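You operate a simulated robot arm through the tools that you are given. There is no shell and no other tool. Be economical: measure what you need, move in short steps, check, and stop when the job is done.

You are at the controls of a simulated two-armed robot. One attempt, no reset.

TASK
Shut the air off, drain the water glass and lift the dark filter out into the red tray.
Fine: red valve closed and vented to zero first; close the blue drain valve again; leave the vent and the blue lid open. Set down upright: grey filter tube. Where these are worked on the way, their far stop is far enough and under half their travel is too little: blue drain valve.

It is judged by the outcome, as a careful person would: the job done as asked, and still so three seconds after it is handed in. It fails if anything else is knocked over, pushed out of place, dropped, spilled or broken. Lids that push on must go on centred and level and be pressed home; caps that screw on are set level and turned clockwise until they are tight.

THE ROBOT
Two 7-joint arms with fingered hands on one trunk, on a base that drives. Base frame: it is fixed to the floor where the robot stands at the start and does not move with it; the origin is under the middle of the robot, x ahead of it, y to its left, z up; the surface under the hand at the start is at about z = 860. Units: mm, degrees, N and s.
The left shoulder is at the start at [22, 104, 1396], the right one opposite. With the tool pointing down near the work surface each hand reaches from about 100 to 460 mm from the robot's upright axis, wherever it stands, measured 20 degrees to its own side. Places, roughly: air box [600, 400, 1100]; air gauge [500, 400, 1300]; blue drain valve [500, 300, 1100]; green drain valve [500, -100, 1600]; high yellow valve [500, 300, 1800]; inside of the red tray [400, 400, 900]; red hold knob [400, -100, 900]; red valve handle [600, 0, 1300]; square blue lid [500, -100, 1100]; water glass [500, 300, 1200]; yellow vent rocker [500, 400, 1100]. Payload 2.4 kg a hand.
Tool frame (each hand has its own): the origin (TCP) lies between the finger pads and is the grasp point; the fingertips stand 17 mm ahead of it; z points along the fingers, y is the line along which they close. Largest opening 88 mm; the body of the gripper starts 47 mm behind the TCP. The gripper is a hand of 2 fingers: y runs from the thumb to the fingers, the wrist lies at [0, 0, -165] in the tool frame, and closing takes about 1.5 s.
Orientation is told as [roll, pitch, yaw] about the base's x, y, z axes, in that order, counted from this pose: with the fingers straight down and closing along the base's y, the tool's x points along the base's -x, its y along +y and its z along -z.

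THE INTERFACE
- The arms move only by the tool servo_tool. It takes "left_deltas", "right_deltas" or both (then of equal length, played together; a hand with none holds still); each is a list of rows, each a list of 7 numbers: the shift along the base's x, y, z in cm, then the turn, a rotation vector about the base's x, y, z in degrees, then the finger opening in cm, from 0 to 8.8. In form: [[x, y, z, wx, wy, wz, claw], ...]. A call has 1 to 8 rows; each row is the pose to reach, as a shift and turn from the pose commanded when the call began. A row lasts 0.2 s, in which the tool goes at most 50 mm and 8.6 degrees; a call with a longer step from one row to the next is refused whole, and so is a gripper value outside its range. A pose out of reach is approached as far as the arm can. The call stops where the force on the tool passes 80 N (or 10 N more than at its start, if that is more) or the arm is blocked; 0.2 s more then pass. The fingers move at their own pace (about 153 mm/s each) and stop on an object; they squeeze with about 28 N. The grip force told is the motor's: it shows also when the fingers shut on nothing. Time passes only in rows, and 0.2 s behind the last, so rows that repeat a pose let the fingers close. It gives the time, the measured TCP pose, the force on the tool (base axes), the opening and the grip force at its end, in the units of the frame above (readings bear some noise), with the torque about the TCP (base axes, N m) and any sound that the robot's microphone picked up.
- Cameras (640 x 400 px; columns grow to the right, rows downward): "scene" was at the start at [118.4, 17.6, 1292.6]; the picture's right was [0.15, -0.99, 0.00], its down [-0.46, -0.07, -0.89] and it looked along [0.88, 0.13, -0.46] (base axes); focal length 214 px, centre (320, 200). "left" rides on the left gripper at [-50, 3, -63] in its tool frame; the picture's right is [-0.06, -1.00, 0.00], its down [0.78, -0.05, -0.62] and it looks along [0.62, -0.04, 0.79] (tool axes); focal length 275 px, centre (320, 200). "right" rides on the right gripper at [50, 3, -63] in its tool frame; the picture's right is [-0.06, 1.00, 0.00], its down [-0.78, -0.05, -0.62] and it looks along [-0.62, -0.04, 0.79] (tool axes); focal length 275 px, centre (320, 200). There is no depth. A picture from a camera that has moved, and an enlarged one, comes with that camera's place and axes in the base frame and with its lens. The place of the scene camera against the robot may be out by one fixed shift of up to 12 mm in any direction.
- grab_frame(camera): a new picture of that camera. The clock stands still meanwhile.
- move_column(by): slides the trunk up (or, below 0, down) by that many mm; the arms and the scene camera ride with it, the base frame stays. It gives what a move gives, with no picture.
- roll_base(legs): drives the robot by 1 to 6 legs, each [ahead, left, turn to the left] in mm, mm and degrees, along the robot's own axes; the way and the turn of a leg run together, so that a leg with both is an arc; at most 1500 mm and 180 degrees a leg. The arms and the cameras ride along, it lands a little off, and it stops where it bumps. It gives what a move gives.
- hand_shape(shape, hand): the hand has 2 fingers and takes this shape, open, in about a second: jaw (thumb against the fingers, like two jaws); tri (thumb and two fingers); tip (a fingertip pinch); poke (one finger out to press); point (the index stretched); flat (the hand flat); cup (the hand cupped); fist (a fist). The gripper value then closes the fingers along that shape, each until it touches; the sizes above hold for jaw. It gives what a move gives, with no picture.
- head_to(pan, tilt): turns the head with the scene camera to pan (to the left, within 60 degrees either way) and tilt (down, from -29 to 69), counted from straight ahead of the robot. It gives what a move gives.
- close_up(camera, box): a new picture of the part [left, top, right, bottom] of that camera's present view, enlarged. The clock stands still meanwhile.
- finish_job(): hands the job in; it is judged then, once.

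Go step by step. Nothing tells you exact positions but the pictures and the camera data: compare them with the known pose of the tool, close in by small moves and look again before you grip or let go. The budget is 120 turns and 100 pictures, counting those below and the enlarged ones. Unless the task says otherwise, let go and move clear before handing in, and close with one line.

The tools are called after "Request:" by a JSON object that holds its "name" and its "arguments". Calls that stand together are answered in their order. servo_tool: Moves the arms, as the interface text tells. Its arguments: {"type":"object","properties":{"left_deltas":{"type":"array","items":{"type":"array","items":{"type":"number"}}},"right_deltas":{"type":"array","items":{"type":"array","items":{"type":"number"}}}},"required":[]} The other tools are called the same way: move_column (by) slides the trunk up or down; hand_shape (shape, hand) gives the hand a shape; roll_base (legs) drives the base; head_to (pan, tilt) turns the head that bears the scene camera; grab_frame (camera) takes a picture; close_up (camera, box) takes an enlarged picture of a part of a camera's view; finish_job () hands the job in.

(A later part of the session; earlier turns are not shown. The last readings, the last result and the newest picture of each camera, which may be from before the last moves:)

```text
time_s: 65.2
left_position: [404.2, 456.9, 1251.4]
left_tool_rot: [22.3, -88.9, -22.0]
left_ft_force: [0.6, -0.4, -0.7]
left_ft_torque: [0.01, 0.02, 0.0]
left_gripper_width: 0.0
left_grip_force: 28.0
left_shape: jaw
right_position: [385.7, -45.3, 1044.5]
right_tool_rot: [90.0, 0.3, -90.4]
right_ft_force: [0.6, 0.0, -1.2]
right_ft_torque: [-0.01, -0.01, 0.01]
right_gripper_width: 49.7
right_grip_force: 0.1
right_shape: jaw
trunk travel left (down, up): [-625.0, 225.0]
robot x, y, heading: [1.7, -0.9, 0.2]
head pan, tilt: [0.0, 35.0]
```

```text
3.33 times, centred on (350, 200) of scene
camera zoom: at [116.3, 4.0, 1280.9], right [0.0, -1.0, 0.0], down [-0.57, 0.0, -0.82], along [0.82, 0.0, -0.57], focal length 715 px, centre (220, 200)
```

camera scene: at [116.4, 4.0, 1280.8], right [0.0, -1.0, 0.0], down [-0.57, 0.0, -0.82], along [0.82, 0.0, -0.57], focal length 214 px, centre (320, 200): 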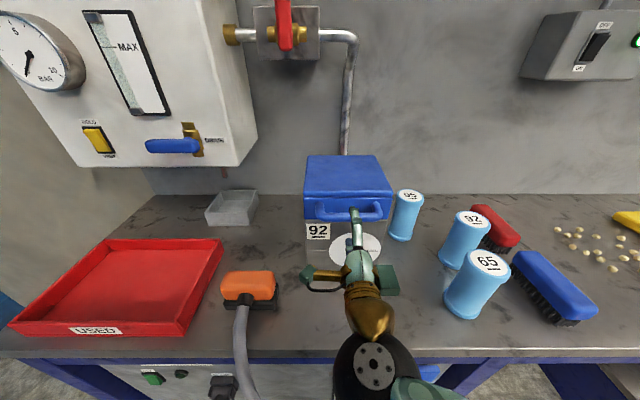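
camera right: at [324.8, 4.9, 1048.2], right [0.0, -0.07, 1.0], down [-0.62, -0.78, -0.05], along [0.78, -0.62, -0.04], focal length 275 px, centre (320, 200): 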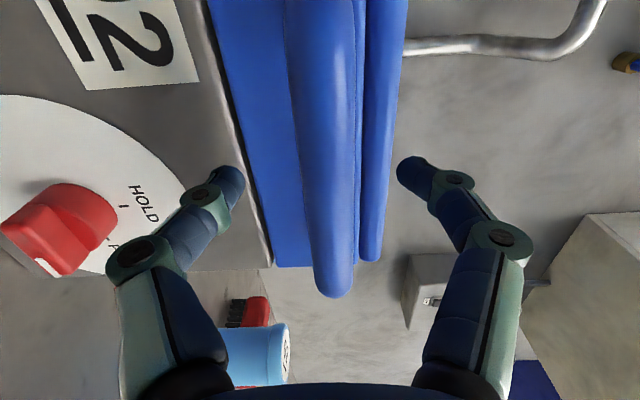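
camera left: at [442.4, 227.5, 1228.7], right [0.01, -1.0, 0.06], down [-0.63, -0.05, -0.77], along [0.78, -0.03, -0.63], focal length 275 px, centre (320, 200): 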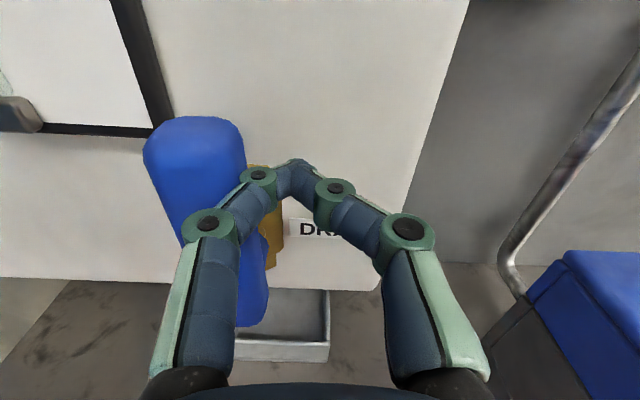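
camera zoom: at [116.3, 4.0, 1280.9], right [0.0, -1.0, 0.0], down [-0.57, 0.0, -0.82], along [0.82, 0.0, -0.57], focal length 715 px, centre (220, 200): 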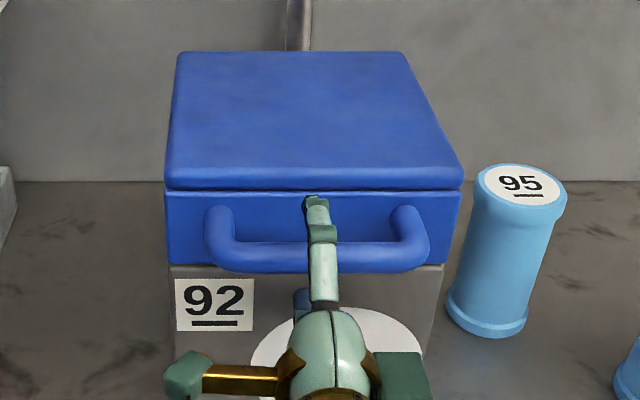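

The bar lies between the fingers (x≈397). I go 9 mm further and close on it.

Request:
{"name": "servo_tool", "arguments": {"right_deltas": [[0.9, 0, 0.1, 0, 0, 0, 5], [0.9, 0, 0.1, 0, 0, 0, 0.3], [0.9, 0, 0.1, 0, 0, 0, 0.3], [0.9, 0, 0.1, 0, 0, 0, 0.3], [0.9, 0, 0.1, 0, 0, 0, 0.3]]}}

Request:
{"name": "grab_frame", "arguments": {"camera": "right"}}

```text
time_s: 66.4
left_position: [405.5, 456.3, 1251.2]
left_tool_rot: [22.1, -88.9, -21.7]
left_ft_force: [0.2, 0.0, -1.0]
left_ft_torque: [-0.01, -0.01, -0.03]
left_gripper_width: 0.0
left_grip_force: 28.1
left_shape: jaw
right_position: [395.3, -45.1, 1046.1]
right_tool_rot: [90.0, 0.4, -90.3]
right_ft_force: [-0.3, 0.4, 0.0]
right_ft_torque: [0.01, 0.0, -0.01]
right_gripper_width: 3.0
right_grip_force: 0.1
right_shape: jaw
trunk travel left (down, up): [-625.0, 225.0]
robot x, y, heading: [0.5, 0.1, -0.1]
head pan, tilt: [0.0, 35.0]
```

```text
38 pictures are left
camera right: at [334.2, 4.6, 1048.8], right [0.0, -0.07, 1.0], down [-0.62, -0.78, -0.05], along [0.78, -0.62, -0.04], focal length 275 px, centre (320, 200)
```

right: 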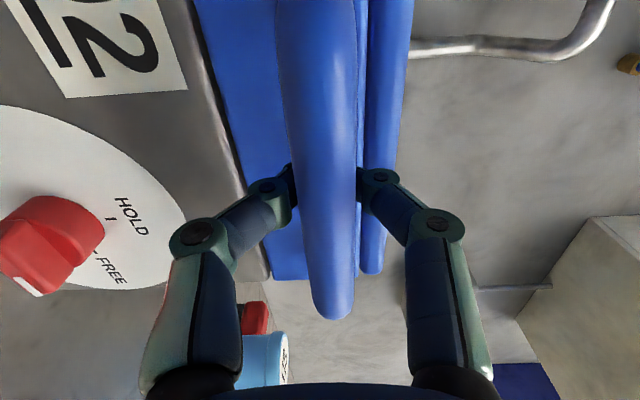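

The fingers shut to 3 mm, with the bar apparently caged in the hollow behind the fingertips, which will do for lifting. I lift a short way along the lid's arc and look.

Request:
{"name": "servo_tool", "arguments": {"right_deltas": [[0.3, 0, 1.7, 0, 4, 0, 0], [0.7, 0, 3.5, 0, 8, 0, 0], [1.3, 0, 5.2, 0, 12, 0, 0], [1.9, 0, 6.9, 0, 16, 0, 0]]}}

Request:
{"name": "grab_frame", "arguments": {"camera": "scene"}}

Request:
{"name": "grab_frame", "arguments": {"camera": "right"}}

```text
time_s: 67.4
left_position: [407.6, 457.0, 1250.5]
left_tool_rot: [18.2, -88.9, -17.6]
left_ft_force: [-0.2, -0.2, 0.3]
left_ft_torque: [0.02, -0.01, 0.0]
left_gripper_width: 0.1
left_grip_force: 28.2
left_shape: jaw
right_position: [416.6, -45.9, 1112.3]
right_tool_rot: [73.8, 0.2, -90.4]
right_ft_force: [21.1, 3.5, -12.5]
right_ft_torque: [0.03, 0.0, -0.01]
right_gripper_width: 0.0
right_grip_force: 27.6
right_shape: jaw
trunk travel left (down, up): [-625.0, 225.0]
robot x, y, heading: [0.2, -1.1, 0.0]
head pan, tilt: [0.0, 35.0]
```

```text
37 pictures are left
camera scene: at [120.3, 4.3, 1280.4], right [0.0, -1.0, 0.0], down [-0.58, 0.0, -0.82], along [0.82, 0.0, -0.58], focal length 214 px, centre (320, 200)
```

scene: 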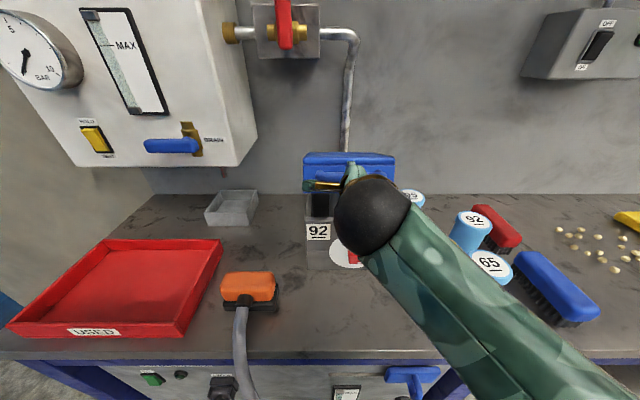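

```text
36 pictures are left
camera right: at [359.9, 4.1, 1133.1], right [0.28, -0.07, 0.96], down [-0.61, -0.78, 0.12], along [0.74, -0.62, -0.26], focal length 275 px, centre (320, 200)
```

right: 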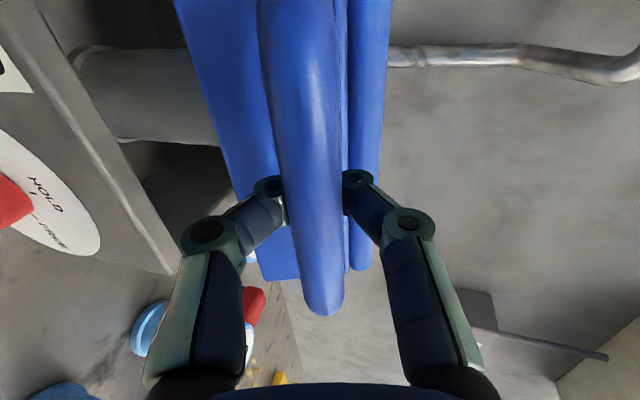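

The lid is opening nicely with the bar caged. I continue the arc to about 60°.

Request:
{"name": "servo_tool", "arguments": {"right_deltas": [[2.1, 0, 3.2, 0, 8, 0, 0], [4.3, 0, 6.0, 0, 16, 0, 0], [6.8, 0, 8.5, 0, 24, 0, 0], [9.6, 0, 10.7, 0, 32, 0, 0], [12.7, 0, 12.5, 0, 38, 0, 0], [12.7, 0, 12.5, 0, 38, 0, 0]]}}

Request:
{"name": "grab_frame", "arguments": {"camera": "scene"}}

Request:
{"name": "grab_frame", "arguments": {"camera": "right"}}

```text
time_s: 68.8
left_position: [404.2, 456.8, 1250.1]
left_tool_rot: [22.2, -88.9, -21.8]
left_ft_force: [0.4, 1.0, -0.5]
left_ft_torque: [0.01, 0.0, 0.02]
left_gripper_width: 0.0
left_grip_force: 28.2
left_shape: jaw
right_position: [540.5, -45.1, 1239.5]
right_tool_rot: [36.2, -0.1, -90.4]
right_ft_force: [-0.2, -0.4, -0.2]
right_ft_torque: [-0.05, -0.01, 0.0]
right_gripper_width: 0.1
right_grip_force: 27.6
right_shape: jaw
trunk travel left (down, up): [-625.0, 225.0]
robot x, y, heading: [-4.3, 0.5, 0.0]
head pan, tilt: [0.0, 35.0]
```

```text
35 pictures are left
camera scene: at [116.6, 3.7, 1281.1], right [0.0, -1.0, 0.0], down [-0.57, 0.0, -0.82], along [0.82, 0.0, -0.57], focal length 214 px, centre (320, 200)
```

scene: 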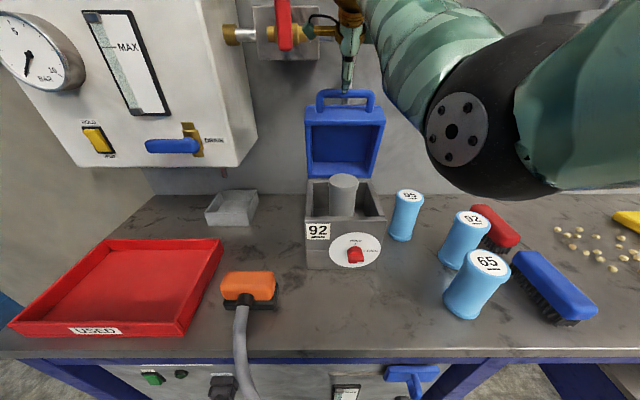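

```text
34 pictures are left
camera right: at [508.4, 5.9, 1291.8], right [0.81, -0.07, 0.59], down [-0.41, -0.78, 0.47], along [0.43, -0.62, -0.66], focal length 275 px, centre (320, 200)
```

right: 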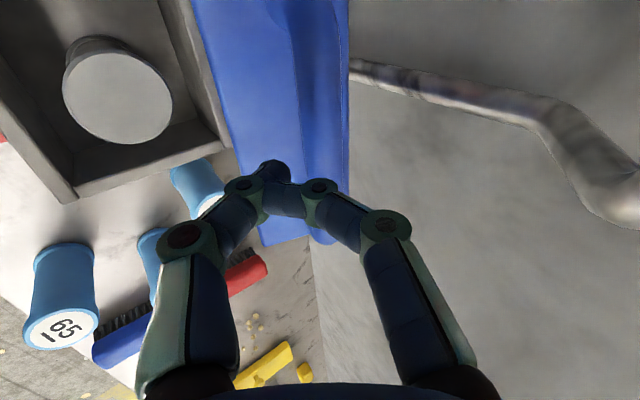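

The lid stands open and the grey filter tube is visible inside. I check whether my fingers are free of the handle before retreating.

Request:
{"name": "close_up", "arguments": {"camera": "scene", "box": [280, 60, 410, 280]}}

```text
1.82 times, centred on (345, 170) of scene
camera zoom: at [116.6, 3.7, 1281.1], right [0.0, -1.0, 0.0], down [-0.57, 0.0, -0.82], along [0.82, 0.0, -0.57], focal length 390 px, centre (274, 254)
```

zoom: 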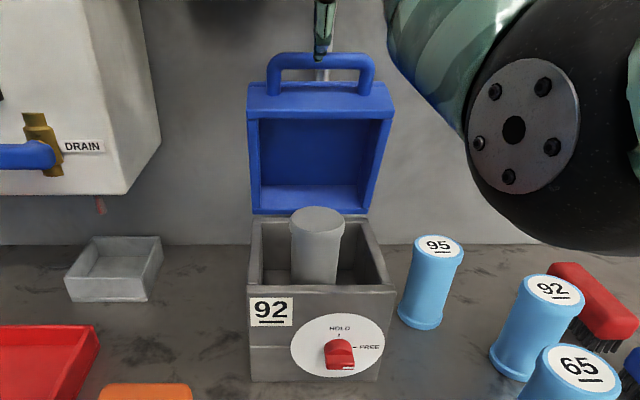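

The lid stands open by itself and the fingertips are just above the handle. I retract the right hand along its axis and move it aside to the right.

Request:
{"name": "servo_tool", "arguments": {"right_deltas": [[-1.8, 0, 2.4, 0, 0, 0, 0], [-4, 0, 5, 0, 0, 0, 0], [-7, -1, 7, 0, 0, 0, 0], [-10, -4, 7, 0, 0, 0, 0], [-13, -7, 7, 0, 0, 0, 0], [-15, -11, 6, 0, 0, 0, 0], [-16, -15, 5, 0, 0, 0, 0], [-17, -19, 3, 0, 0, 0, 0]]}}

Request:
{"name": "servo_tool", "arguments": {"left_deltas": [[-1, -3, 0, 0, 8, 0, 4], [-2, -7, 0, 0, 16, 0, 8.8], [-3, -11, 0, 0, 24, 0, 8.8], [-4, -15, 0, 0, 32, 0, 8.8], [-4, -19, 0, 0, 40, 0, 8.8], [-4, -23, 0, 0, 45, 0, 8.8], [-4, -27, 0, 0, 45, 0, 8.8], [-4, -31, 0, 0, 45, 0, 8.8]]}}

Request:
{"name": "grab_frame", "arguments": {"camera": "scene"}}

Request:
{"name": "grab_frame", "arguments": {"camera": "left"}}

```text
time_s: 70.6
left_position: [405.0, 455.2, 1252.0]
left_tool_rot: [23.5, -89.0, -23.1]
left_ft_force: [0.2, 0.4, -0.1]
left_ft_torque: [0.01, -0.02, 0.01]
left_gripper_width: 0.0
left_grip_force: 28.4
left_shape: jaw
right_position: [380.6, -237.7, 1244.7]
right_tool_rot: [36.0, -0.1, -90.3]
right_ft_force: [-0.1, -0.9, 0.2]
right_ft_torque: [-0.02, 0.01, 0.01]
right_gripper_width: 0.2
right_grip_force: 28.2
right_shape: jaw
right hand out of reach, approached as far as the arm can: row 4, 5, 6, 7, 8
trunk travel left (down, up): [-625.0, 225.0]
robot x, y, heading: [-0.7, -1.6, -0.1]
head pan, tilt: [0.0, 35.0]
```

```text
time_s: 72.4
left_position: [362.7, 144.8, 1251.3]
left_tool_rot: [0.8, -44.0, -0.5]
left_ft_force: [0.2, -0.3, 0.6]
left_ft_torque: [0.02, -0.02, 0.03]
left_gripper_width: 88.1
left_grip_force: 0.0
left_shape: jaw
right_position: [382.3, -237.9, 1246.1]
right_tool_rot: [36.1, -0.1, -90.5]
right_ft_force: [0.6, -0.3, 0.0]
right_ft_torque: [0.0, 0.01, 0.0]
right_gripper_width: 0.0
right_grip_force: 28.0
right_shape: jaw
trunk travel left (down, up): [-625.0, 225.0]
robot x, y, heading: [1.4, -2.7, -0.2]
head pan, tilt: [0.0, 35.0]
```

```text
32 pictures are left
camera scene: at [116.6, 5.0, 1281.3], right [0.02, -1.0, 0.0], down [-0.57, -0.01, -0.82], along [0.82, 0.02, -0.57], focal length 214 px, centre (320, 200)
```

scene: 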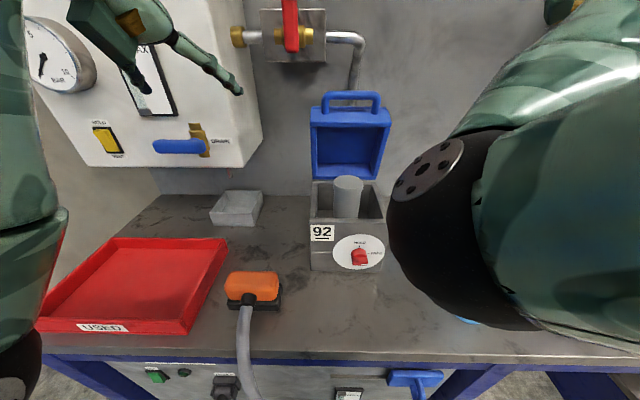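

```text
31 pictures are left
camera left: at [355.1, 147.2, 1332.6], right [0.05, -1.0, 0.03], down [-0.99, -0.05, -0.1], along [0.1, -0.03, -0.99], focal length 275 px, centre (320, 200)
```

left: 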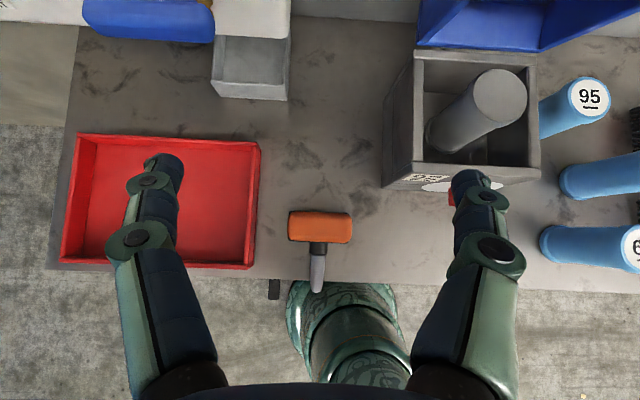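

Good top view: the tube's top is at about [513, −56, 1045]; the tray spans x 300–495, y 227–529. The right elbow sits in front of the chest, so I first unwind the right hand to a natural pose further right.

Request:
{"name": "servo_tool", "arguments": {"right_deltas": [[0, -1, 0, 0, 0, 8.5, 0], [0, -2, 0, 0, 0, 17, 0], [0, -3, 0, 0, 0, 25.5, 0], [0, -4, 0, 0, 0, 34, 0], [0, -5, 0, 0, 0, 42.5, 0], [0, -6, 0, 0, 0, 51, 0], [0, -6, 0, 0, 0, 59.5, 0], [0, -6, 0, 0, 0, 68, 0]]}}

Request:
{"name": "servo_tool", "arguments": {"right_deltas": [[0, 0, 0, 0, 0, 8, 0], [0, 0, 0, 0, 0, 16, 0], [0, 0, 0, 0, 0, 22, 0]]}}

Request:
{"name": "servo_tool", "arguments": {"right_deltas": [[-0.5, 0, -1, -8.5, 0, 0, 0], [-1, 0, -2, -17, 0, 0, 0], [-1.5, 0, -3, -25.5, 0, 0, 0], [-2, 0, -4, -34, 0, 0, 0]]}}

Request:
{"name": "grab_frame", "arguments": {"camera": "scene"}}

```text
time_s: 74.2
left_position: [363.8, 147.2, 1251.8]
left_tool_rot: [0.8, -44.1, -0.6]
left_ft_force: [-0.3, 0.0, 0.0]
left_ft_torque: [-0.05, -0.02, -0.01]
left_gripper_width: 87.9
left_grip_force: 0.1
left_shape: jaw
right_position: [383.4, -299.5, 1245.9]
right_tool_rot: [36.1, -0.1, -22.3]
right_ft_force: [-0.2, -0.6, 0.3]
right_ft_torque: [0.02, 0.0, 0.01]
right_gripper_width: 0.1
right_grip_force: 27.9
right_shape: jaw
right hand out of reach, approached as far as the arm can: row 1, 2, 3
trunk travel left (down, up): [-625.0, 225.0]
robot x, y, heading: [-2.1, 1.6, -0.1]
head pan, tilt: [0.0, 35.0]
```

```text
time_s: 75.0
left_position: [363.6, 146.2, 1251.7]
left_tool_rot: [0.8, -44.1, -0.5]
left_ft_force: [0.1, -0.7, 0.0]
left_ft_torque: [0.0, 0.03, 0.01]
left_gripper_width: 87.9
left_grip_force: 0.1
left_shape: jaw
right_position: [383.8, -298.4, 1247.6]
right_tool_rot: [36.0, -0.1, -0.4]
right_ft_force: [0.2, -0.2, -0.1]
right_ft_torque: [0.0, 0.0, 0.02]
right_gripper_width: 0.0
right_grip_force: 27.8
right_shape: jaw
trunk travel left (down, up): [-625.0, 225.0]
robot x, y, heading: [-0.2, -0.7, -0.1]
head pan, tilt: [0.0, 35.0]
```

```text
time_s: 76.0
left_position: [363.2, 146.4, 1250.6]
left_tool_rot: [0.7, -44.1, -0.5]
left_ft_force: [0.0, -0.5, 0.2]
left_ft_torque: [-0.02, -0.03, 0.0]
left_gripper_width: 87.9
left_grip_force: 0.1
left_shape: jaw
right_position: [364.0, -299.4, 1209.1]
right_tool_rot: [2.0, -0.3, -0.4]
right_ft_force: [0.0, 0.2, 0.6]
right_ft_torque: [0.0, -0.01, 0.01]
right_gripper_width: 0.1
right_grip_force: 28.0
right_shape: jaw
trunk travel left (down, up): [-625.0, 225.0]
robot x, y, heading: [4.2, -0.3, -0.0]
head pan, tilt: [0.0, 35.0]
```

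```text
30 pictures are left
camera scene: at [116.4, 3.7, 1280.8], right [0.0, -1.0, 0.0], down [-0.57, 0.0, -0.82], along [0.82, 0.0, -0.57], focal length 214 px, centre (320, 200)
```

scene: 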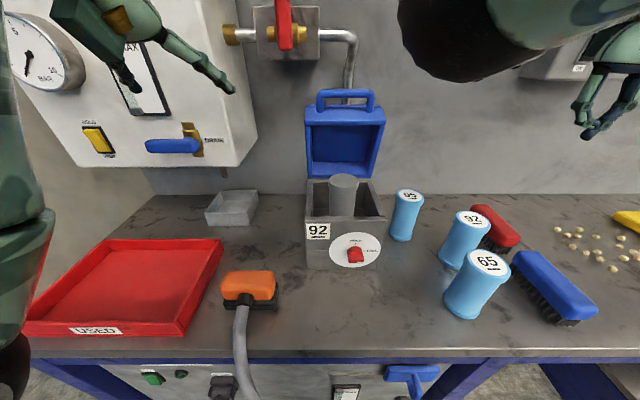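

The right elbow is still near the left hand's route; I lower the right hand to a more natural height (above the bottles) so the elbow swings out.

Request:
{"name": "servo_tool", "arguments": {"right_deltas": [[0, -0.5, -4, -1, 0, 0, 0], [-1, -1, -8, -2, 0, 0, 0], [-2, -1.5, -12, -2, 0, 0, 0], [-3, -2, -14.5, -2, 0, 0, 0]]}}

Request:
{"name": "grab_frame", "arguments": {"camera": "scene"}}

```text
time_s: 77.0
left_position: [363.2, 146.2, 1250.2]
left_tool_rot: [0.9, -44.0, -0.5]
left_ft_force: [-0.5, -0.1, 0.5]
left_ft_torque: [-0.01, -0.02, -0.04]
left_gripper_width: 87.9
left_grip_force: 0.0
left_shape: jaw
right_position: [332.9, -318.5, 1063.4]
right_tool_rot: [0.0, -0.2, -0.4]
right_ft_force: [0.1, 0.0, -0.4]
right_ft_torque: [0.0, -0.01, 0.02]
right_gripper_width: 0.0
right_grip_force: 28.1
right_shape: jaw
trunk travel left (down, up): [-625.0, 225.0]
robot x, y, heading: [0.2, -3.4, 0.2]
head pan, tilt: [0.0, 35.0]
```

```text
29 pictures are left
camera scene: at [116.3, 3.7, 1280.9], right [0.0, -1.0, 0.0], down [-0.57, 0.0, -0.82], along [0.82, 0.0, -0.57], focal length 214 px, centre (320, 200)
```

scene: 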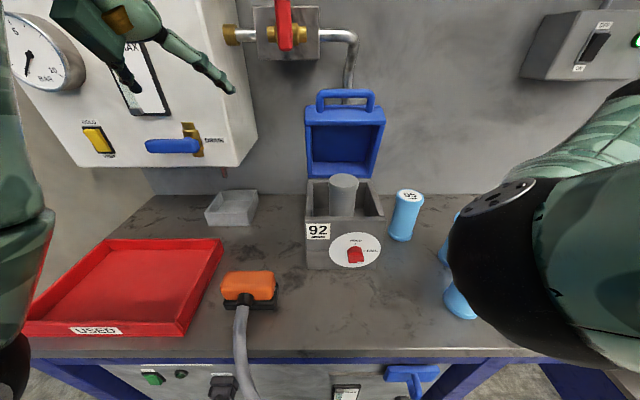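

The right elbow is now clear. I bring the open left hand, pitched 45°, to just before the tube.

Request:
{"name": "servo_tool", "arguments": {"left_deltas": [[1, -4, -1, 0, 0, 0, 8.8], [2, -8, -2, 0, 0, 0, 8.8], [3.5, -12, -4, 0, 0, 0, 8.8], [5, -16, -6.5, 0, 0, 0, 8.8], [6.5, -19, -10, 0, 0, 0, 8.8], [7.6, -20.2, -14, 0, 0, 0, 8.8], [7.6, -20.2, -14, 0, 0, 0, 8.8]]}}

Request:
{"name": "grab_frame", "arguments": {"camera": "left"}}

Request:
{"name": "grab_frame", "arguments": {"camera": "scene"}}

```text
time_s: 78.0
left_position: [431.8, 55.4, 1190.9]
left_tool_rot: [16.3, -46.8, -8.4]
left_ft_force: [0.3, 0.1, 0.2]
left_ft_torque: [0.03, -0.03, -0.01]
left_gripper_width: 87.7
left_grip_force: 0.1
left_shape: jaw
right_position: [332.1, -318.4, 1063.8]
right_tool_rot: [0.0, -0.3, -0.3]
right_ft_force: [0.3, 0.1, -0.6]
right_ft_torque: [0.02, 0.01, -0.03]
right_gripper_width: 0.0
right_grip_force: 28.1
right_shape: jaw
trunk travel left (down, up): [-625.0, 225.0]
robot x, y, heading: [-3.3, 1.4, -0.0]
head pan, tilt: [0.0, 35.0]
stopped in row 4 (left hand): the arm was blocked; the commanded pose is now the measured one
```

```text
28 pictures are left
camera left: at [419.1, 42.2, 1270.2], right [0.1, -0.98, -0.15], down [-0.98, -0.08, -0.18], along [0.16, 0.16, -0.97], focal length 275 px, centre (320, 200)
```

left: 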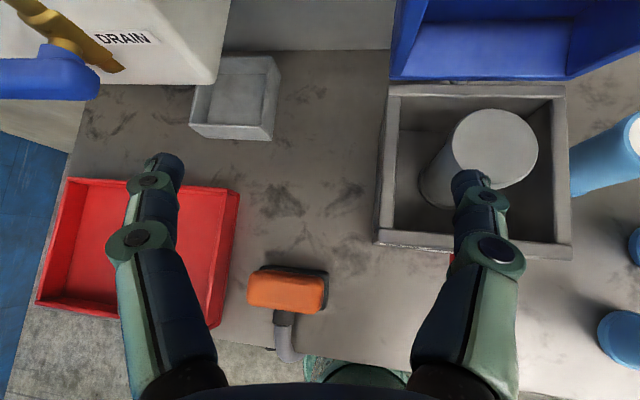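

```text
27 pictures are left
camera scene: at [116.4, 3.8, 1280.8], right [0.0, -1.0, 0.0], down [-0.57, 0.0, -0.82], along [0.82, 0.0, -0.57], focal length 214 px, centre (320, 200)
```

scene: 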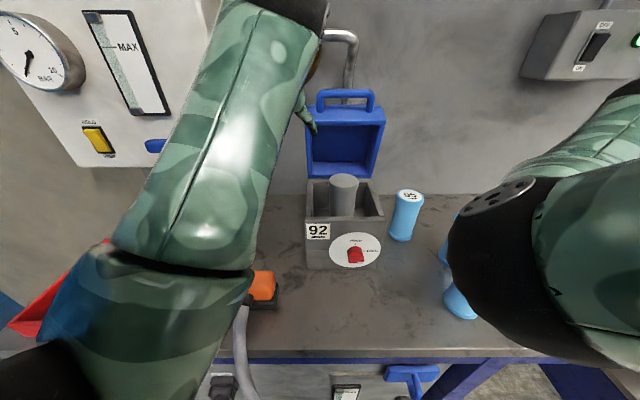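

The left arm got blocked reaching across its own body (no contact at the tool). I'll pull it back a bit, restore its orientation, and shift the base 130 mm to the right so the tube is in front of the left arm.

Request:
{"name": "servo_tool", "arguments": {"left_deltas": [[-1.5, 2, 1.5, -4, 0.6, -1.2, 8.8], [-3, 4, 3, -8, 1.2, -2.4, 8.8], [-4, 5.5, 4.5, -11.2, 1.8, -3.5, 8.8], [-4, 5.5, 4.5, -11.2, 1.8, -3.5, 8.8]]}}

Request:
{"name": "roll_base", "arguments": {"legs": [[0, -130, 0]]}}

Request:
{"name": "grab_frame", "arguments": {"camera": "left"}}

Request:
{"name": "grab_frame", "arguments": {"camera": "scene"}}

```text
time_s: 78.8
left_position: [396.3, 141.7, 1218.9]
left_tool_rot: [14.7, -45.0, -8.2]
left_ft_force: [0.0, 0.2, -0.6]
left_ft_torque: [-0.01, 0.03, -0.01]
left_gripper_width: 88.1
left_grip_force: 0.0
left_shape: jaw
right_position: [333.4, -317.9, 1063.0]
right_tool_rot: [0.0, -0.4, -0.3]
right_ft_force: [-0.2, 0.5, -0.6]
right_ft_torque: [0.02, -0.01, 0.0]
right_gripper_width: 0.0
right_grip_force: 27.6
right_shape: jaw
trunk travel left (down, up): [-625.0, 225.0]
robot x, y, heading: [1.1, 3.2, 0.2]
head pan, tilt: [0.0, 35.0]
stopped in row 3 (left hand): the arm was blocked; the commanded pose is now the measured one
```

```text
time_s: 80.1
left_position: [395.7, 12.4, 1219.1]
left_tool_rot: [14.7, -45.0, -8.3]
left_ft_force: [-0.4, -0.2, 0.5]
left_ft_torque: [0.0, 0.0, 0.01]
left_gripper_width: 87.8
left_grip_force: 0.0
left_shape: jaw
right_position: [333.5, -447.0, 1064.1]
right_tool_rot: [0.0, -0.4, -0.2]
right_ft_force: [-0.6, 0.1, 0.2]
right_ft_torque: [0.02, -0.02, -0.01]
right_gripper_width: 0.0
right_grip_force: 28.2
right_shape: jaw
trunk travel left (down, up): [-625.0, 225.0]
robot x, y, heading: [-0.4, -126.8, 0.1]
head pan, tilt: [0.0, 35.0]
```

```text
26 pictures are left
camera left: at [385.3, 0.1, 1299.2], right [0.08, -0.99, -0.14], down [-0.99, -0.06, -0.14], along [0.13, 0.15, -0.98], focal length 275 px, centre (320, 200)
```

left: 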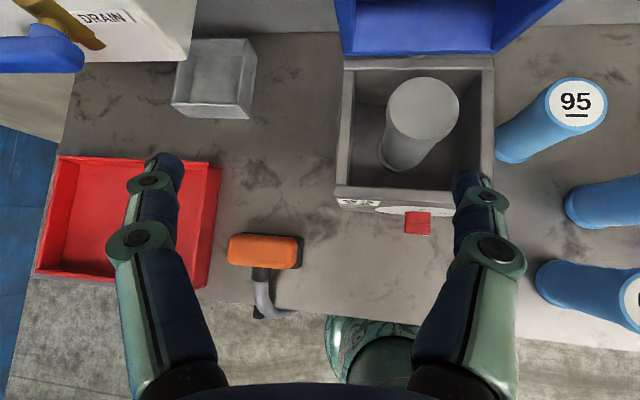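

```text
25 pictures are left
camera scene: at [116.4, -125.5, 1280.8], right [0.0, -1.0, 0.0], down [-0.57, 0.0, -0.82], along [0.82, 0.0, -0.57], focal length 214 px, centre (320, 200)
```

scene: 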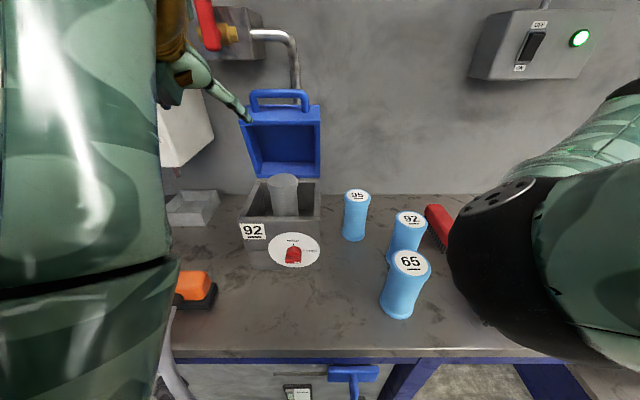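

Now the tube is ahead of the left arm. I restore the left hand's orientation with small steps, moving it slightly outward.

Request:
{"name": "servo_tool", "arguments": {"left_deltas": [[0, 1, 1, -3, 0, -0.5, 8.8], [0, 2, 2, -6, 0, -1, 8.8], [0, 2, 2, -9, 0.5, -1.5, 8.8], [0, 2, 2, -10.5, 1, -2.5, 8.8]]}}

```text
time_s: 81.1
left_position: [396.0, 41.3, 1239.4]
left_tool_rot: [2.1, -44.7, -1.2]
left_ft_force: [0.1, 0.2, 0.3]
left_ft_torque: [0.01, 0.01, -0.01]
left_gripper_width: 87.9
left_grip_force: 0.0
left_shape: jaw
right_position: [332.6, -446.4, 1063.3]
right_tool_rot: [-0.1, -0.3, -0.2]
right_ft_force: [0.0, 0.1, -0.4]
right_ft_torque: [-0.02, 0.0, -0.01]
right_gripper_width: 0.0
right_grip_force: 27.6
right_shape: jaw
trunk travel left (down, up): [-625.0, 225.0]
robot x, y, heading: [-0.9, -129.8, 0.2]
head pan, tilt: [0.0, 35.0]
```

Tube top confirmed at about [512, −53, 1045], ~65 mm wide. I move to the pre-grasp pose.

Request:
{"name": "servo_tool", "arguments": {"left_deltas": [[1, -3, -1, -1, 0, 0, 8.8], [2, -6, -3, -1.5, 0, 0, 8.8], [3, -8, -6.5, -1.5, 0, 0, 8.8], [4, -9.5, -10, -1.5, 0, 0, 8.8], [4.1, -9.5, -12.9, -1.5, 0, 0, 8.8], [4.1, -9.5, -12.9, -1.5, 0, 0, 8.8]]}}

Request:
{"name": "grab_frame", "arguments": {"camera": "left"}}

```text
time_s: 81.9
left_position: [457.7, -7.6, 1255.6]
left_tool_rot: [6.4, -55.1, -3.2]
left_ft_force: [-0.4, 0.1, 0.2]
left_ft_torque: [-0.01, -0.01, 0.0]
left_gripper_width: 87.7
left_grip_force: 0.0
left_shape: jaw
right_position: [332.2, -445.6, 1064.2]
right_tool_rot: [0.0, -0.3, -0.2]
right_ft_force: [0.3, 0.4, 0.5]
right_ft_torque: [-0.03, 0.03, 0.0]
right_gripper_width: 0.1
right_grip_force: 28.0
right_shape: jaw
trunk travel left (down, up): [-625.0, 225.0]
robot x, y, heading: [0.1, -128.8, -0.2]
head pan, tilt: [0.0, 35.0]
stopped in row 3 (left hand): the arm was blocked; the commanded pose is now the measured one
```

```text
24 pictures are left
camera left: at [434.5, -10.5, 1333.5], right [0.07, -1.0, -0.01], down [-0.95, -0.06, -0.29], along [0.29, 0.03, -0.96], focal length 275 px, centre (320, 200)
```

left: 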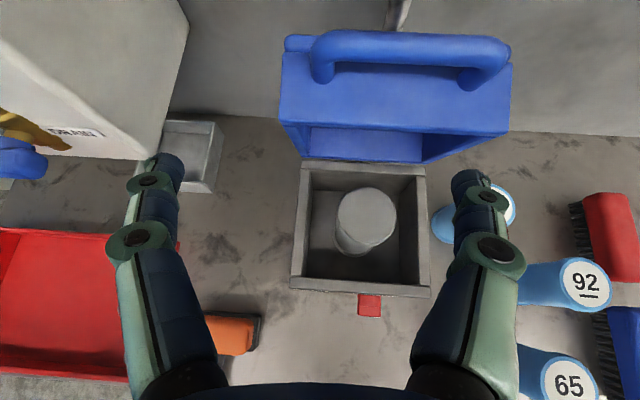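

The block comes from the arm folding too close to the body, so I'll approach from a more extended position: first forward above the tube, then straight down.

Request:
{"name": "servo_tool", "arguments": {"left_deltas": [[1.5, -1.5, 0, -1.5, 2, 0, 8.8], [3, -3, 0, -3, 4, 0, 8.8], [4, -4, 0, -4, 6, 0, 8.8], [4.8, -4.6, -1, -4.5, 8, 0, 8.8], [5, -4.6, -3, -4.5, 10, 0, 8.8]]}}

Request:
{"name": "grab_frame", "arguments": {"camera": "left"}}

```text
time_s: 83.1
left_position: [509.3, -50.4, 1223.5]
left_tool_rot: [-0.6, -45.1, 2.5]
left_ft_force: [0.1, 0.3, 0.3]
left_ft_torque: [0.03, -0.02, 0.0]
left_gripper_width: 88.2
left_grip_force: 0.0
left_shape: jaw
right_position: [332.9, -445.1, 1064.3]
right_tool_rot: [-0.1, -0.4, -0.2]
right_ft_force: [0.6, -0.1, -0.1]
right_ft_torque: [0.01, 0.02, -0.03]
right_gripper_width: 0.3
right_grip_force: 28.2
right_shape: jaw
trunk travel left (down, up): [-625.0, 225.0]
robot x, y, heading: [-1.6, -127.2, 0.0]
head pan, tilt: [0.0, 35.0]
```

```text
23 pictures are left
camera left: at [499.6, -46.8, 1304.8], right [0.08, -1.0, 0.05], down [-0.99, -0.09, -0.12], along [0.12, -0.04, -0.99], focal length 275 px, centre (320, 200)
```

left: 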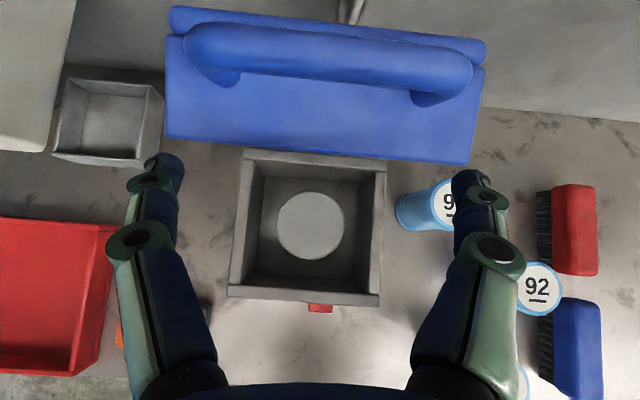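

Clean view straight down: tube center at about [507, −50]. I descend with the fingers straddling it.

Request:
{"name": "servo_tool", "arguments": {"left_deltas": [[0, 0, -4, 0, 0, 0, 8.8], [0, 0, -8, 0, 0, 0, 8.8], [0, 0, -12, 0, 0, 0, 8.8], [0, 0, -15, 0, 0, 0, 8.8], [0, 0, -17.5, 0, 0, 0, 8.8], [0, 0, -17.5, 0, 0, 0, 8.8]]}}

Request:
{"name": "grab_frame", "arguments": {"camera": "left"}}

Request:
{"name": "grab_frame", "arguments": {"camera": "scene"}}

```text
time_s: 84.7
left_position: [530.2, -20.8, 1074.9]
left_tool_rot: [3.5, -48.4, 1.1]
left_ft_force: [0.3, 0.0, 0.2]
left_ft_torque: [0.02, 0.01, 0.02]
left_gripper_width: 88.2
left_grip_force: 0.1
left_shape: jaw
right_position: [332.4, -445.5, 1064.4]
right_tool_rot: [0.1, -0.3, -0.2]
right_ft_force: [0.1, -0.8, 0.9]
right_ft_torque: [0.0, 0.01, 0.0]
right_gripper_width: 0.0
right_grip_force: 27.4
right_shape: jaw
trunk travel left (down, up): [-625.0, 225.0]
robot x, y, heading: [-0.1, -123.2, 0.1]
head pan, tilt: [0.0, 35.0]
stopped in row 6 (left hand): the arm was blocked; the commanded pose is now the measured one
```

```text
22 pictures are left
camera left: at [516.5, -21.6, 1155.2], right [0.1, -0.99, 0.01], down [-0.98, -0.1, -0.18], along [0.18, 0.01, -0.98], focal length 275 px, centre (320, 200)
```

left: 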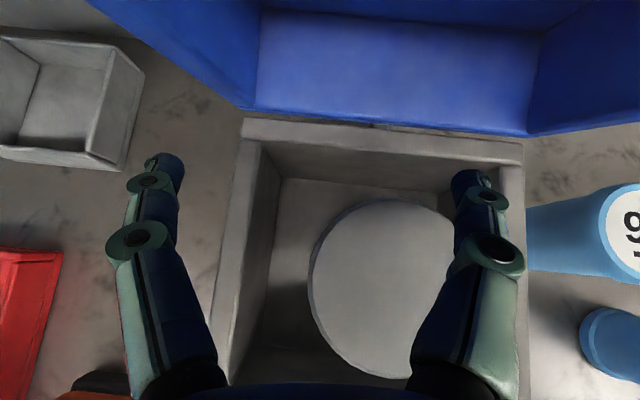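

```text
21 pictures are left
camera scene: at [116.5, -124.0, 1280.8], right [0.0, -1.0, 0.0], down [-0.57, 0.0, -0.82], along [0.82, 0.0, -0.57], focal length 214 px, centre (320, 200)
```

scene: 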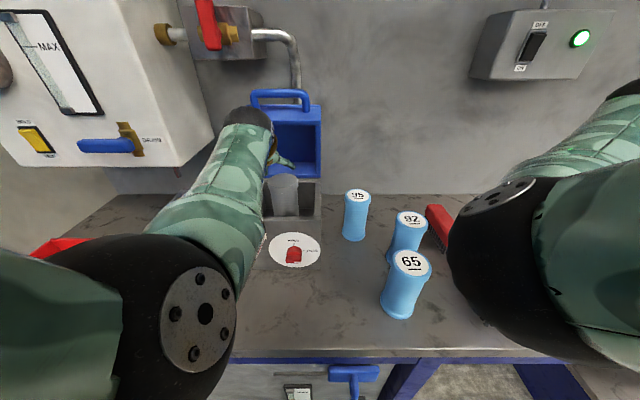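

A joint-space limit again blocks lowering with this arm posture. Instead I go back up to z≈1190 above the tube and use the trunk to descend; the right hand is raised first so it stays clear.

Request:
{"name": "servo_tool", "arguments": {"left_deltas": [[0, 0, 3, 0, 0, 0, 8.8], [-0.5, -0.8, 6, -1, 1, 0, 8.8], [-1.2, -1.6, 9, -2, 2, 0, 8.8], [-2, -2.4, 11, -3, 3, 0, 8.8], [-2.3, -3, 12, -3, 3.4, 0, 8.8], [-2.3, -3, 12, -3, 3.4, 0, 8.8]], "right_deltas": [[0, 0, 3, 0, 0, 0, 0], [0, 0, 6, 0, 0, 0, 0], [0, 0, 9, 0, 0, 0, 0], [0, 0, 12, 0, 0, 0, 0], [0, 0, 15, 0, 0, 0, 0], [0, 0, 16.5, 0, 0, 0, 0]]}}

Request:
{"name": "grab_frame", "arguments": {"camera": "left"}}

```text
time_s: 86.1
left_position: [508.6, -36.9, 1192.8]
left_tool_rot: [1.6, -45.1, 3.5]
left_ft_force: [0.3, -0.5, -0.6]
left_ft_torque: [0.03, -0.03, -0.04]
left_gripper_width: 87.9
left_grip_force: 0.1
left_shape: jaw
right_position: [334.3, -443.8, 1229.4]
right_tool_rot: [0.2, -0.3, -0.2]
right_ft_force: [0.4, 0.1, -0.2]
right_ft_torque: [0.01, -0.02, -0.03]
right_gripper_width: 0.4
right_grip_force: 27.8
right_shape: jaw
trunk travel left (down, up): [-625.0, 225.0]
robot x, y, heading: [2.8, -126.6, -0.1]
head pan, tilt: [0.0, 35.0]
```

```text
20 pictures are left
camera left: at [499.0, -36.1, 1274.7], right [0.12, -0.99, 0.03], down [-0.99, -0.12, -0.12], along [0.12, -0.01, -0.99], focal length 275 px, centre (320, 200)
```

left: 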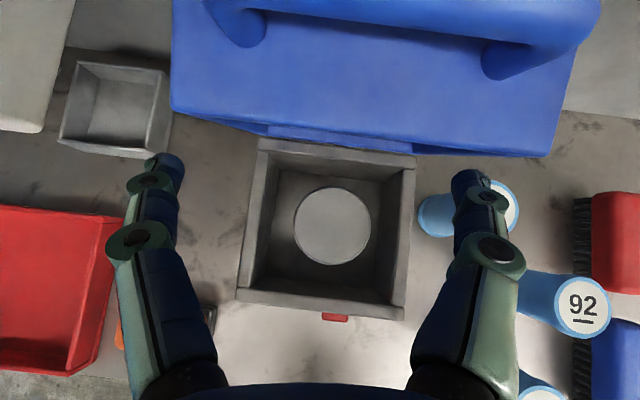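

Tube center confirmed [506, −52]. I trim y and yaw, then descend with the trunk.

Request:
{"name": "servo_tool", "arguments": {"left_deltas": [[0, -0.8, 0, -0.8, 0, -1.5, 8.8], [-0.1, -1.5, 0, -1.5, 0, -3, 8.8], [-0.1, -1.5, 0, -1.5, 0, -3, 8.8]]}}

Request:
{"name": "move_column", "arguments": {"by": -120}}

Request:
{"name": "grab_frame", "arguments": {"camera": "left"}}

```text
time_s: 86.9
left_position: [508.5, -52.4, 1195.0]
left_tool_rot: [-0.6, -45.2, 1.9]
left_ft_force: [-0.4, 0.3, -0.1]
left_ft_torque: [0.0, 0.01, 0.01]
left_gripper_width: 87.9
left_grip_force: 0.2
left_shape: jaw
right_position: [333.0, -442.8, 1228.3]
right_tool_rot: [0.1, -0.3, -0.2]
right_ft_force: [-0.2, 0.0, 0.3]
right_ft_torque: [-0.02, -0.03, 0.02]
right_gripper_width: 0.0
right_grip_force: 28.0
right_shape: jaw
trunk travel left (down, up): [-625.0, 225.0]
robot x, y, heading: [0.2, -127.7, -0.1]
head pan, tilt: [0.0, 35.0]
```

```text
time_s: 88.4
left_position: [508.6, -56.2, 1072.2]
left_tool_rot: [-0.9, -45.0, 1.7]
left_ft_force: [0.5, -0.5, -0.3]
left_ft_torque: [-0.01, 0.0, -0.03]
left_gripper_width: 88.2
left_grip_force: 0.1
left_shape: jaw
right_position: [334.0, -445.3, 1109.6]
right_tool_rot: [0.0, -0.3, -0.2]
right_ft_force: [-0.4, -0.9, -1.0]
right_ft_torque: [-0.02, 0.0, 0.0]
right_gripper_width: 0.0
right_grip_force: 27.5
right_shape: jaw
trunk travel left (down, up): [-505.0, 345.0]
robot x, y, heading: [2.7, -129.5, -0.0]
head pan, tilt: [0.0, 35.0]
```

```text
19 pictures are left
camera left: at [498.3, -52.9, 1154.2], right [0.06, -1.0, 0.06], down [-0.99, -0.07, -0.12], along [0.12, -0.05, -0.99], focal length 275 px, centre (320, 200)
```

left: 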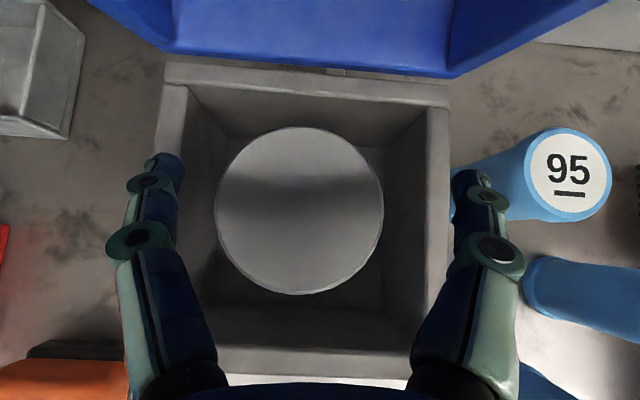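

Aligned within a few mm. I trim +5 mm in y, descend the last 38 mm and close.

Request:
{"name": "servo_tool", "arguments": {"left_deltas": [[0, 0.5, 0, 0, 0, 0, 8.8], [0, 0.5, 0, 0, 0, 0, 8.8]]}}

Request:
{"name": "move_column", "arguments": {"by": -40}}

Request:
{"name": "servo_tool", "arguments": {"left_deltas": [[0, 0, 0, 0, 0, 0, 6], [0, 0, 0, 0, 0, 0, 4], [0, 0, 0, 0, 0, 0, 4], [0, 0, 0, 0, 0, 0, 4], [0, 0, 0, 0, 0, 0, 4], [0, 0, 0, 0, 0, 0, 4]]}}

Request:
{"name": "grab_frame", "arguments": {"camera": "left"}}

```text
time_s: 89.0
left_position: [506.6, -51.8, 1070.6]
left_tool_rot: [-1.0, -44.7, 1.8]
left_ft_force: [0.1, -0.5, 0.2]
left_ft_torque: [0.01, -0.01, 0.0]
left_gripper_width: 87.9
left_grip_force: 0.1
left_shape: jaw
right_position: [331.8, -445.3, 1108.3]
right_tool_rot: [0.1, -0.4, -0.2]
right_ft_force: [-0.9, -1.0, -0.4]
right_ft_torque: [-0.03, -0.01, -0.02]
right_gripper_width: 0.3
right_grip_force: 28.2
right_shape: jaw
trunk travel left (down, up): [-505.0, 345.0]
robot x, y, heading: [1.8, -128.6, -0.1]
head pan, tilt: [0.0, 35.0]
```

```text
time_s: 89.8
left_position: [507.0, -51.8, 1032.3]
left_tool_rot: [-1.2, -44.9, 1.9]
left_ft_force: [0.1, -0.5, 0.3]
left_ft_torque: [0.01, 0.0, -0.01]
left_gripper_width: 88.1
left_grip_force: 0.0
left_shape: jaw
right_position: [332.7, -446.4, 1069.0]
right_tool_rot: [0.0, -0.3, -0.2]
right_ft_force: [-0.3, 0.7, -0.7]
right_ft_torque: [-0.03, 0.01, -0.01]
right_gripper_width: 0.1
right_grip_force: 27.9
right_shape: jaw
trunk travel left (down, up): [-465.0, 385.0]
robot x, y, heading: [2.6, -129.4, 0.3]
head pan, tilt: [0.0, 35.0]
```

```text
time_s: 91.2
left_position: [507.3, -51.2, 1033.6]
left_tool_rot: [-1.1, -44.9, 1.8]
left_ft_force: [0.4, 0.7, 0.1]
left_ft_torque: [0.01, -0.03, -0.01]
left_gripper_width: 47.9
left_grip_force: 28.3
left_shape: jaw
right_position: [333.7, -446.1, 1068.8]
right_tool_rot: [0.0, -0.3, -0.1]
right_ft_force: [0.1, -0.4, -0.8]
right_ft_torque: [0.01, 0.01, 0.01]
right_gripper_width: 0.0
right_grip_force: 27.8
right_shape: jaw
trunk travel left (down, up): [-465.0, 385.0]
robot x, y, heading: [-0.3, -131.2, -0.0]
head pan, tilt: [0.0, 35.0]
```

```text
18 pictures are left
camera left: at [498.3, -48.7, 1114.0], right [0.06, -1.0, 0.06], down [-0.99, -0.07, -0.11], along [0.12, -0.05, -0.99], focal length 275 px, centre (320, 200)
```

left: 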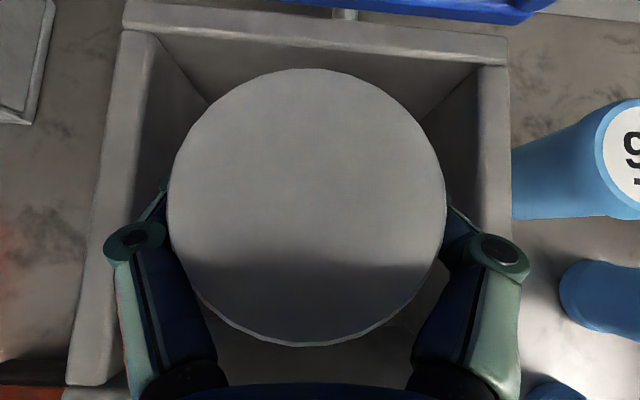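

Gripped at 48 mm, just beneath the top flange. I lift with the trunk.

Request:
{"name": "move_column", "arguments": {"by": 190}}

Request:
{"name": "grab_frame", "arguments": {"camera": "scene"}}

```text
time_s: 93.3
left_position: [508.2, -48.4, 1223.0]
left_tool_rot: [-0.6, -44.9, 1.8]
left_ft_force: [0.1, -0.2, -1.9]
left_ft_torque: [-0.02, -0.03, -0.03]
left_gripper_width: 47.6
left_grip_force: 28.3
left_shape: jaw
right_position: [333.7, -445.9, 1257.8]
right_tool_rot: [0.0, -0.3, -0.1]
right_ft_force: [-0.6, -0.2, -0.4]
right_ft_torque: [0.03, 0.01, -0.01]
right_gripper_width: 0.0
right_grip_force: 27.8
right_shape: jaw
trunk travel left (down, up): [-655.0, 195.0]
robot x, y, heading: [-0.5, -125.6, 0.4]
head pan, tilt: [0.0, 35.0]
```

```text
17 pictures are left
camera scene: at [116.7, -128.4, 1311.8], right [-0.05, -1.0, 0.0], down [-0.56, 0.03, -0.83], along [0.82, -0.04, -0.56], focal length 214 px, centre (320, 200)
```

scene: 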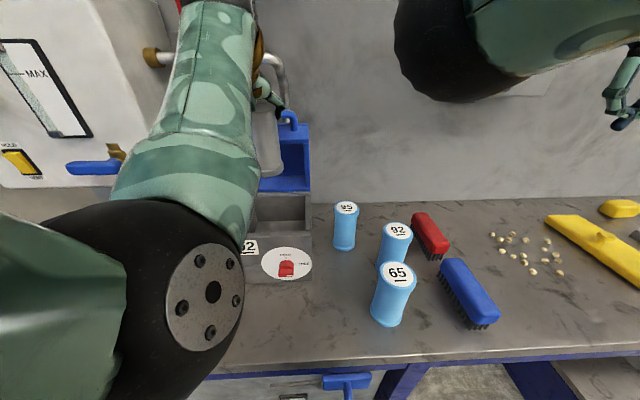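

The tube is out of the box; I check its clearance below.

Request:
{"name": "close_up", "arguments": {"camera": "scene", "box": [230, 70, 340, 290]}}

```text
1.82 times, centred on (285, 180) of scene
camera zoom: at [116.7, -128.4, 1311.8], right [-0.05, -1.0, 0.0], down [-0.56, 0.03, -0.83], along [0.82, -0.04, -0.56], focal length 390 px, centre (384, 236)
```

zoom: 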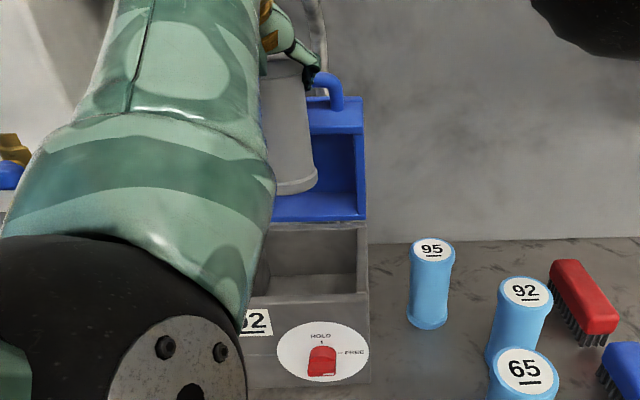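

The tube hangs clear (bottom ~122 mm below the grip). I carry it with the base: back 120 mm away from the lid, then left ~400 mm to above the tray.

Request:
{"name": "roll_base", "arguments": {"legs": [[-120, 0, 0], [0, 200, 0], [0, 200, 0]]}}

Request:
{"name": "grab_frame", "arguments": {"camera": "scene"}}

Request:
{"name": "grab_frame", "arguments": {"camera": "left"}}

```text
time_s: 96.9
left_position: [385.9, 355.7, 1223.0]
left_tool_rot: [-0.9, -44.9, 2.1]
left_ft_force: [-0.5, -0.4, -2.0]
left_ft_torque: [0.03, 0.04, 0.02]
left_gripper_width: 47.2
left_grip_force: 28.1
left_shape: jaw
right_position: [213.1, -41.4, 1259.4]
right_tool_rot: [0.0, -0.3, -0.2]
right_ft_force: [-0.3, -0.3, -0.3]
right_ft_torque: [-0.04, 0.02, -0.01]
right_gripper_width: 0.0
right_grip_force: 28.7
right_shape: jaw
trunk travel left (down, up): [-655.0, 195.0]
robot x, y, heading: [-120.7, 269.9, 0.4]
head pan, tilt: [0.0, 35.0]
```

```text
15 pictures are left
camera scene: at [-4.8, 274.8, 1311.3], right [-0.06, -1.0, 0.0], down [-0.57, 0.03, -0.82], along [0.82, -0.05, -0.57], focal length 214 px, centre (320, 200)
```

scene: 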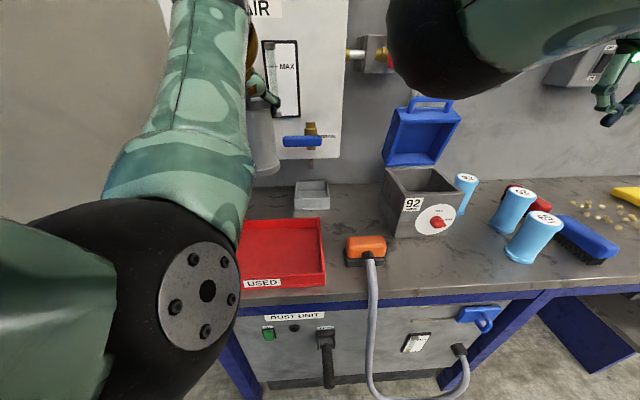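

```text
14 pictures are left
camera left: at [377.0, 359.1, 1303.3], right [0.07, -1.0, 0.06], down [-0.99, -0.07, -0.11], along [0.12, -0.05, -0.99], focal length 275 px, centre (320, 200)
```

left: 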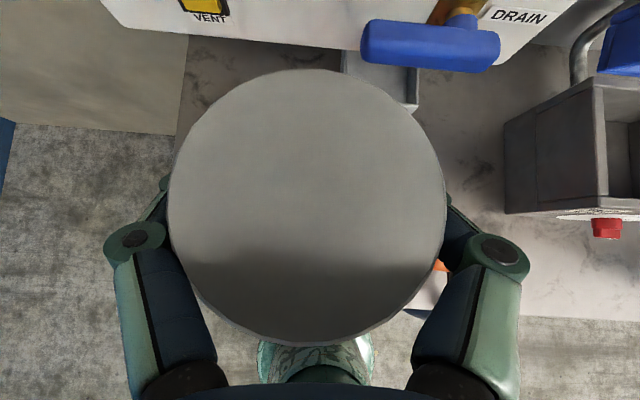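

The tube is over the tray (x 300–495, y 230–525), well inside. I lower with the trunk most of the way and look.

Request:
{"name": "move_column", "arguments": {"by": -190}}

Request:
{"name": "grab_frame", "arguments": {"camera": "scene"}}

Request:
{"name": "grab_frame", "arguments": {"camera": "left"}}

```text
time_s: 99.0
left_position: [388.0, 366.2, 1033.6]
left_tool_rot: [1.2, -45.3, 1.3]
left_ft_force: [0.0, 0.0, -1.8]
left_ft_torque: [0.01, 0.03, 0.0]
left_gripper_width: 47.7
left_grip_force: 27.8
left_shape: jaw
right_position: [212.7, -42.3, 1068.3]
right_tool_rot: [-0.1, -0.3, -0.1]
right_ft_force: [0.0, 0.3, -1.2]
right_ft_torque: [0.0, -0.01, -0.02]
right_gripper_width: 0.1
right_grip_force: 28.3
right_shape: jaw
trunk travel left (down, up): [-465.0, 385.0]
robot x, y, heading: [-120.8, 273.8, 0.0]
head pan, tilt: [0.0, 35.0]
```

```text
13 pictures are left
camera scene: at [-2.7, 273.5, 1121.0], right [-0.06, -1.0, 0.0], down [-0.57, 0.04, -0.82], along [0.82, -0.05, -0.57], focal length 214 px, centre (320, 200)
```

scene: 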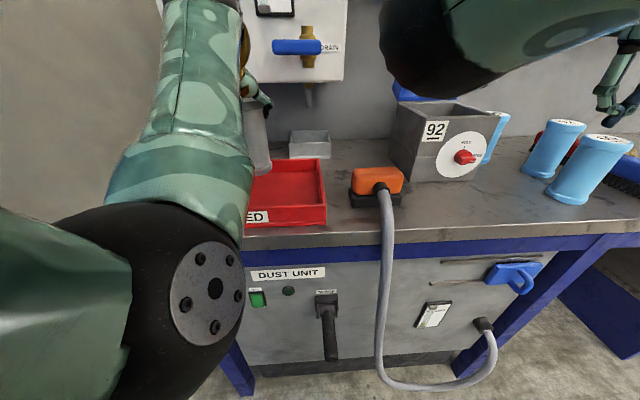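

```text
12 pictures are left
camera left: at [378.8, 367.8, 1114.5], right [0.08, -1.0, 0.03], down [-0.99, -0.09, -0.12], along [0.12, -0.02, -0.99], focal length 275 px, centre (320, 200)
```

left: 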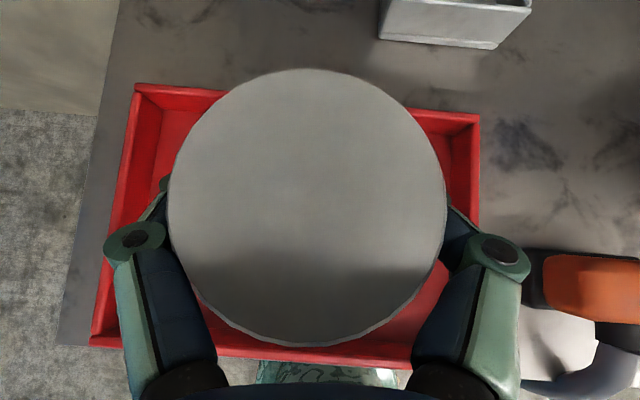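

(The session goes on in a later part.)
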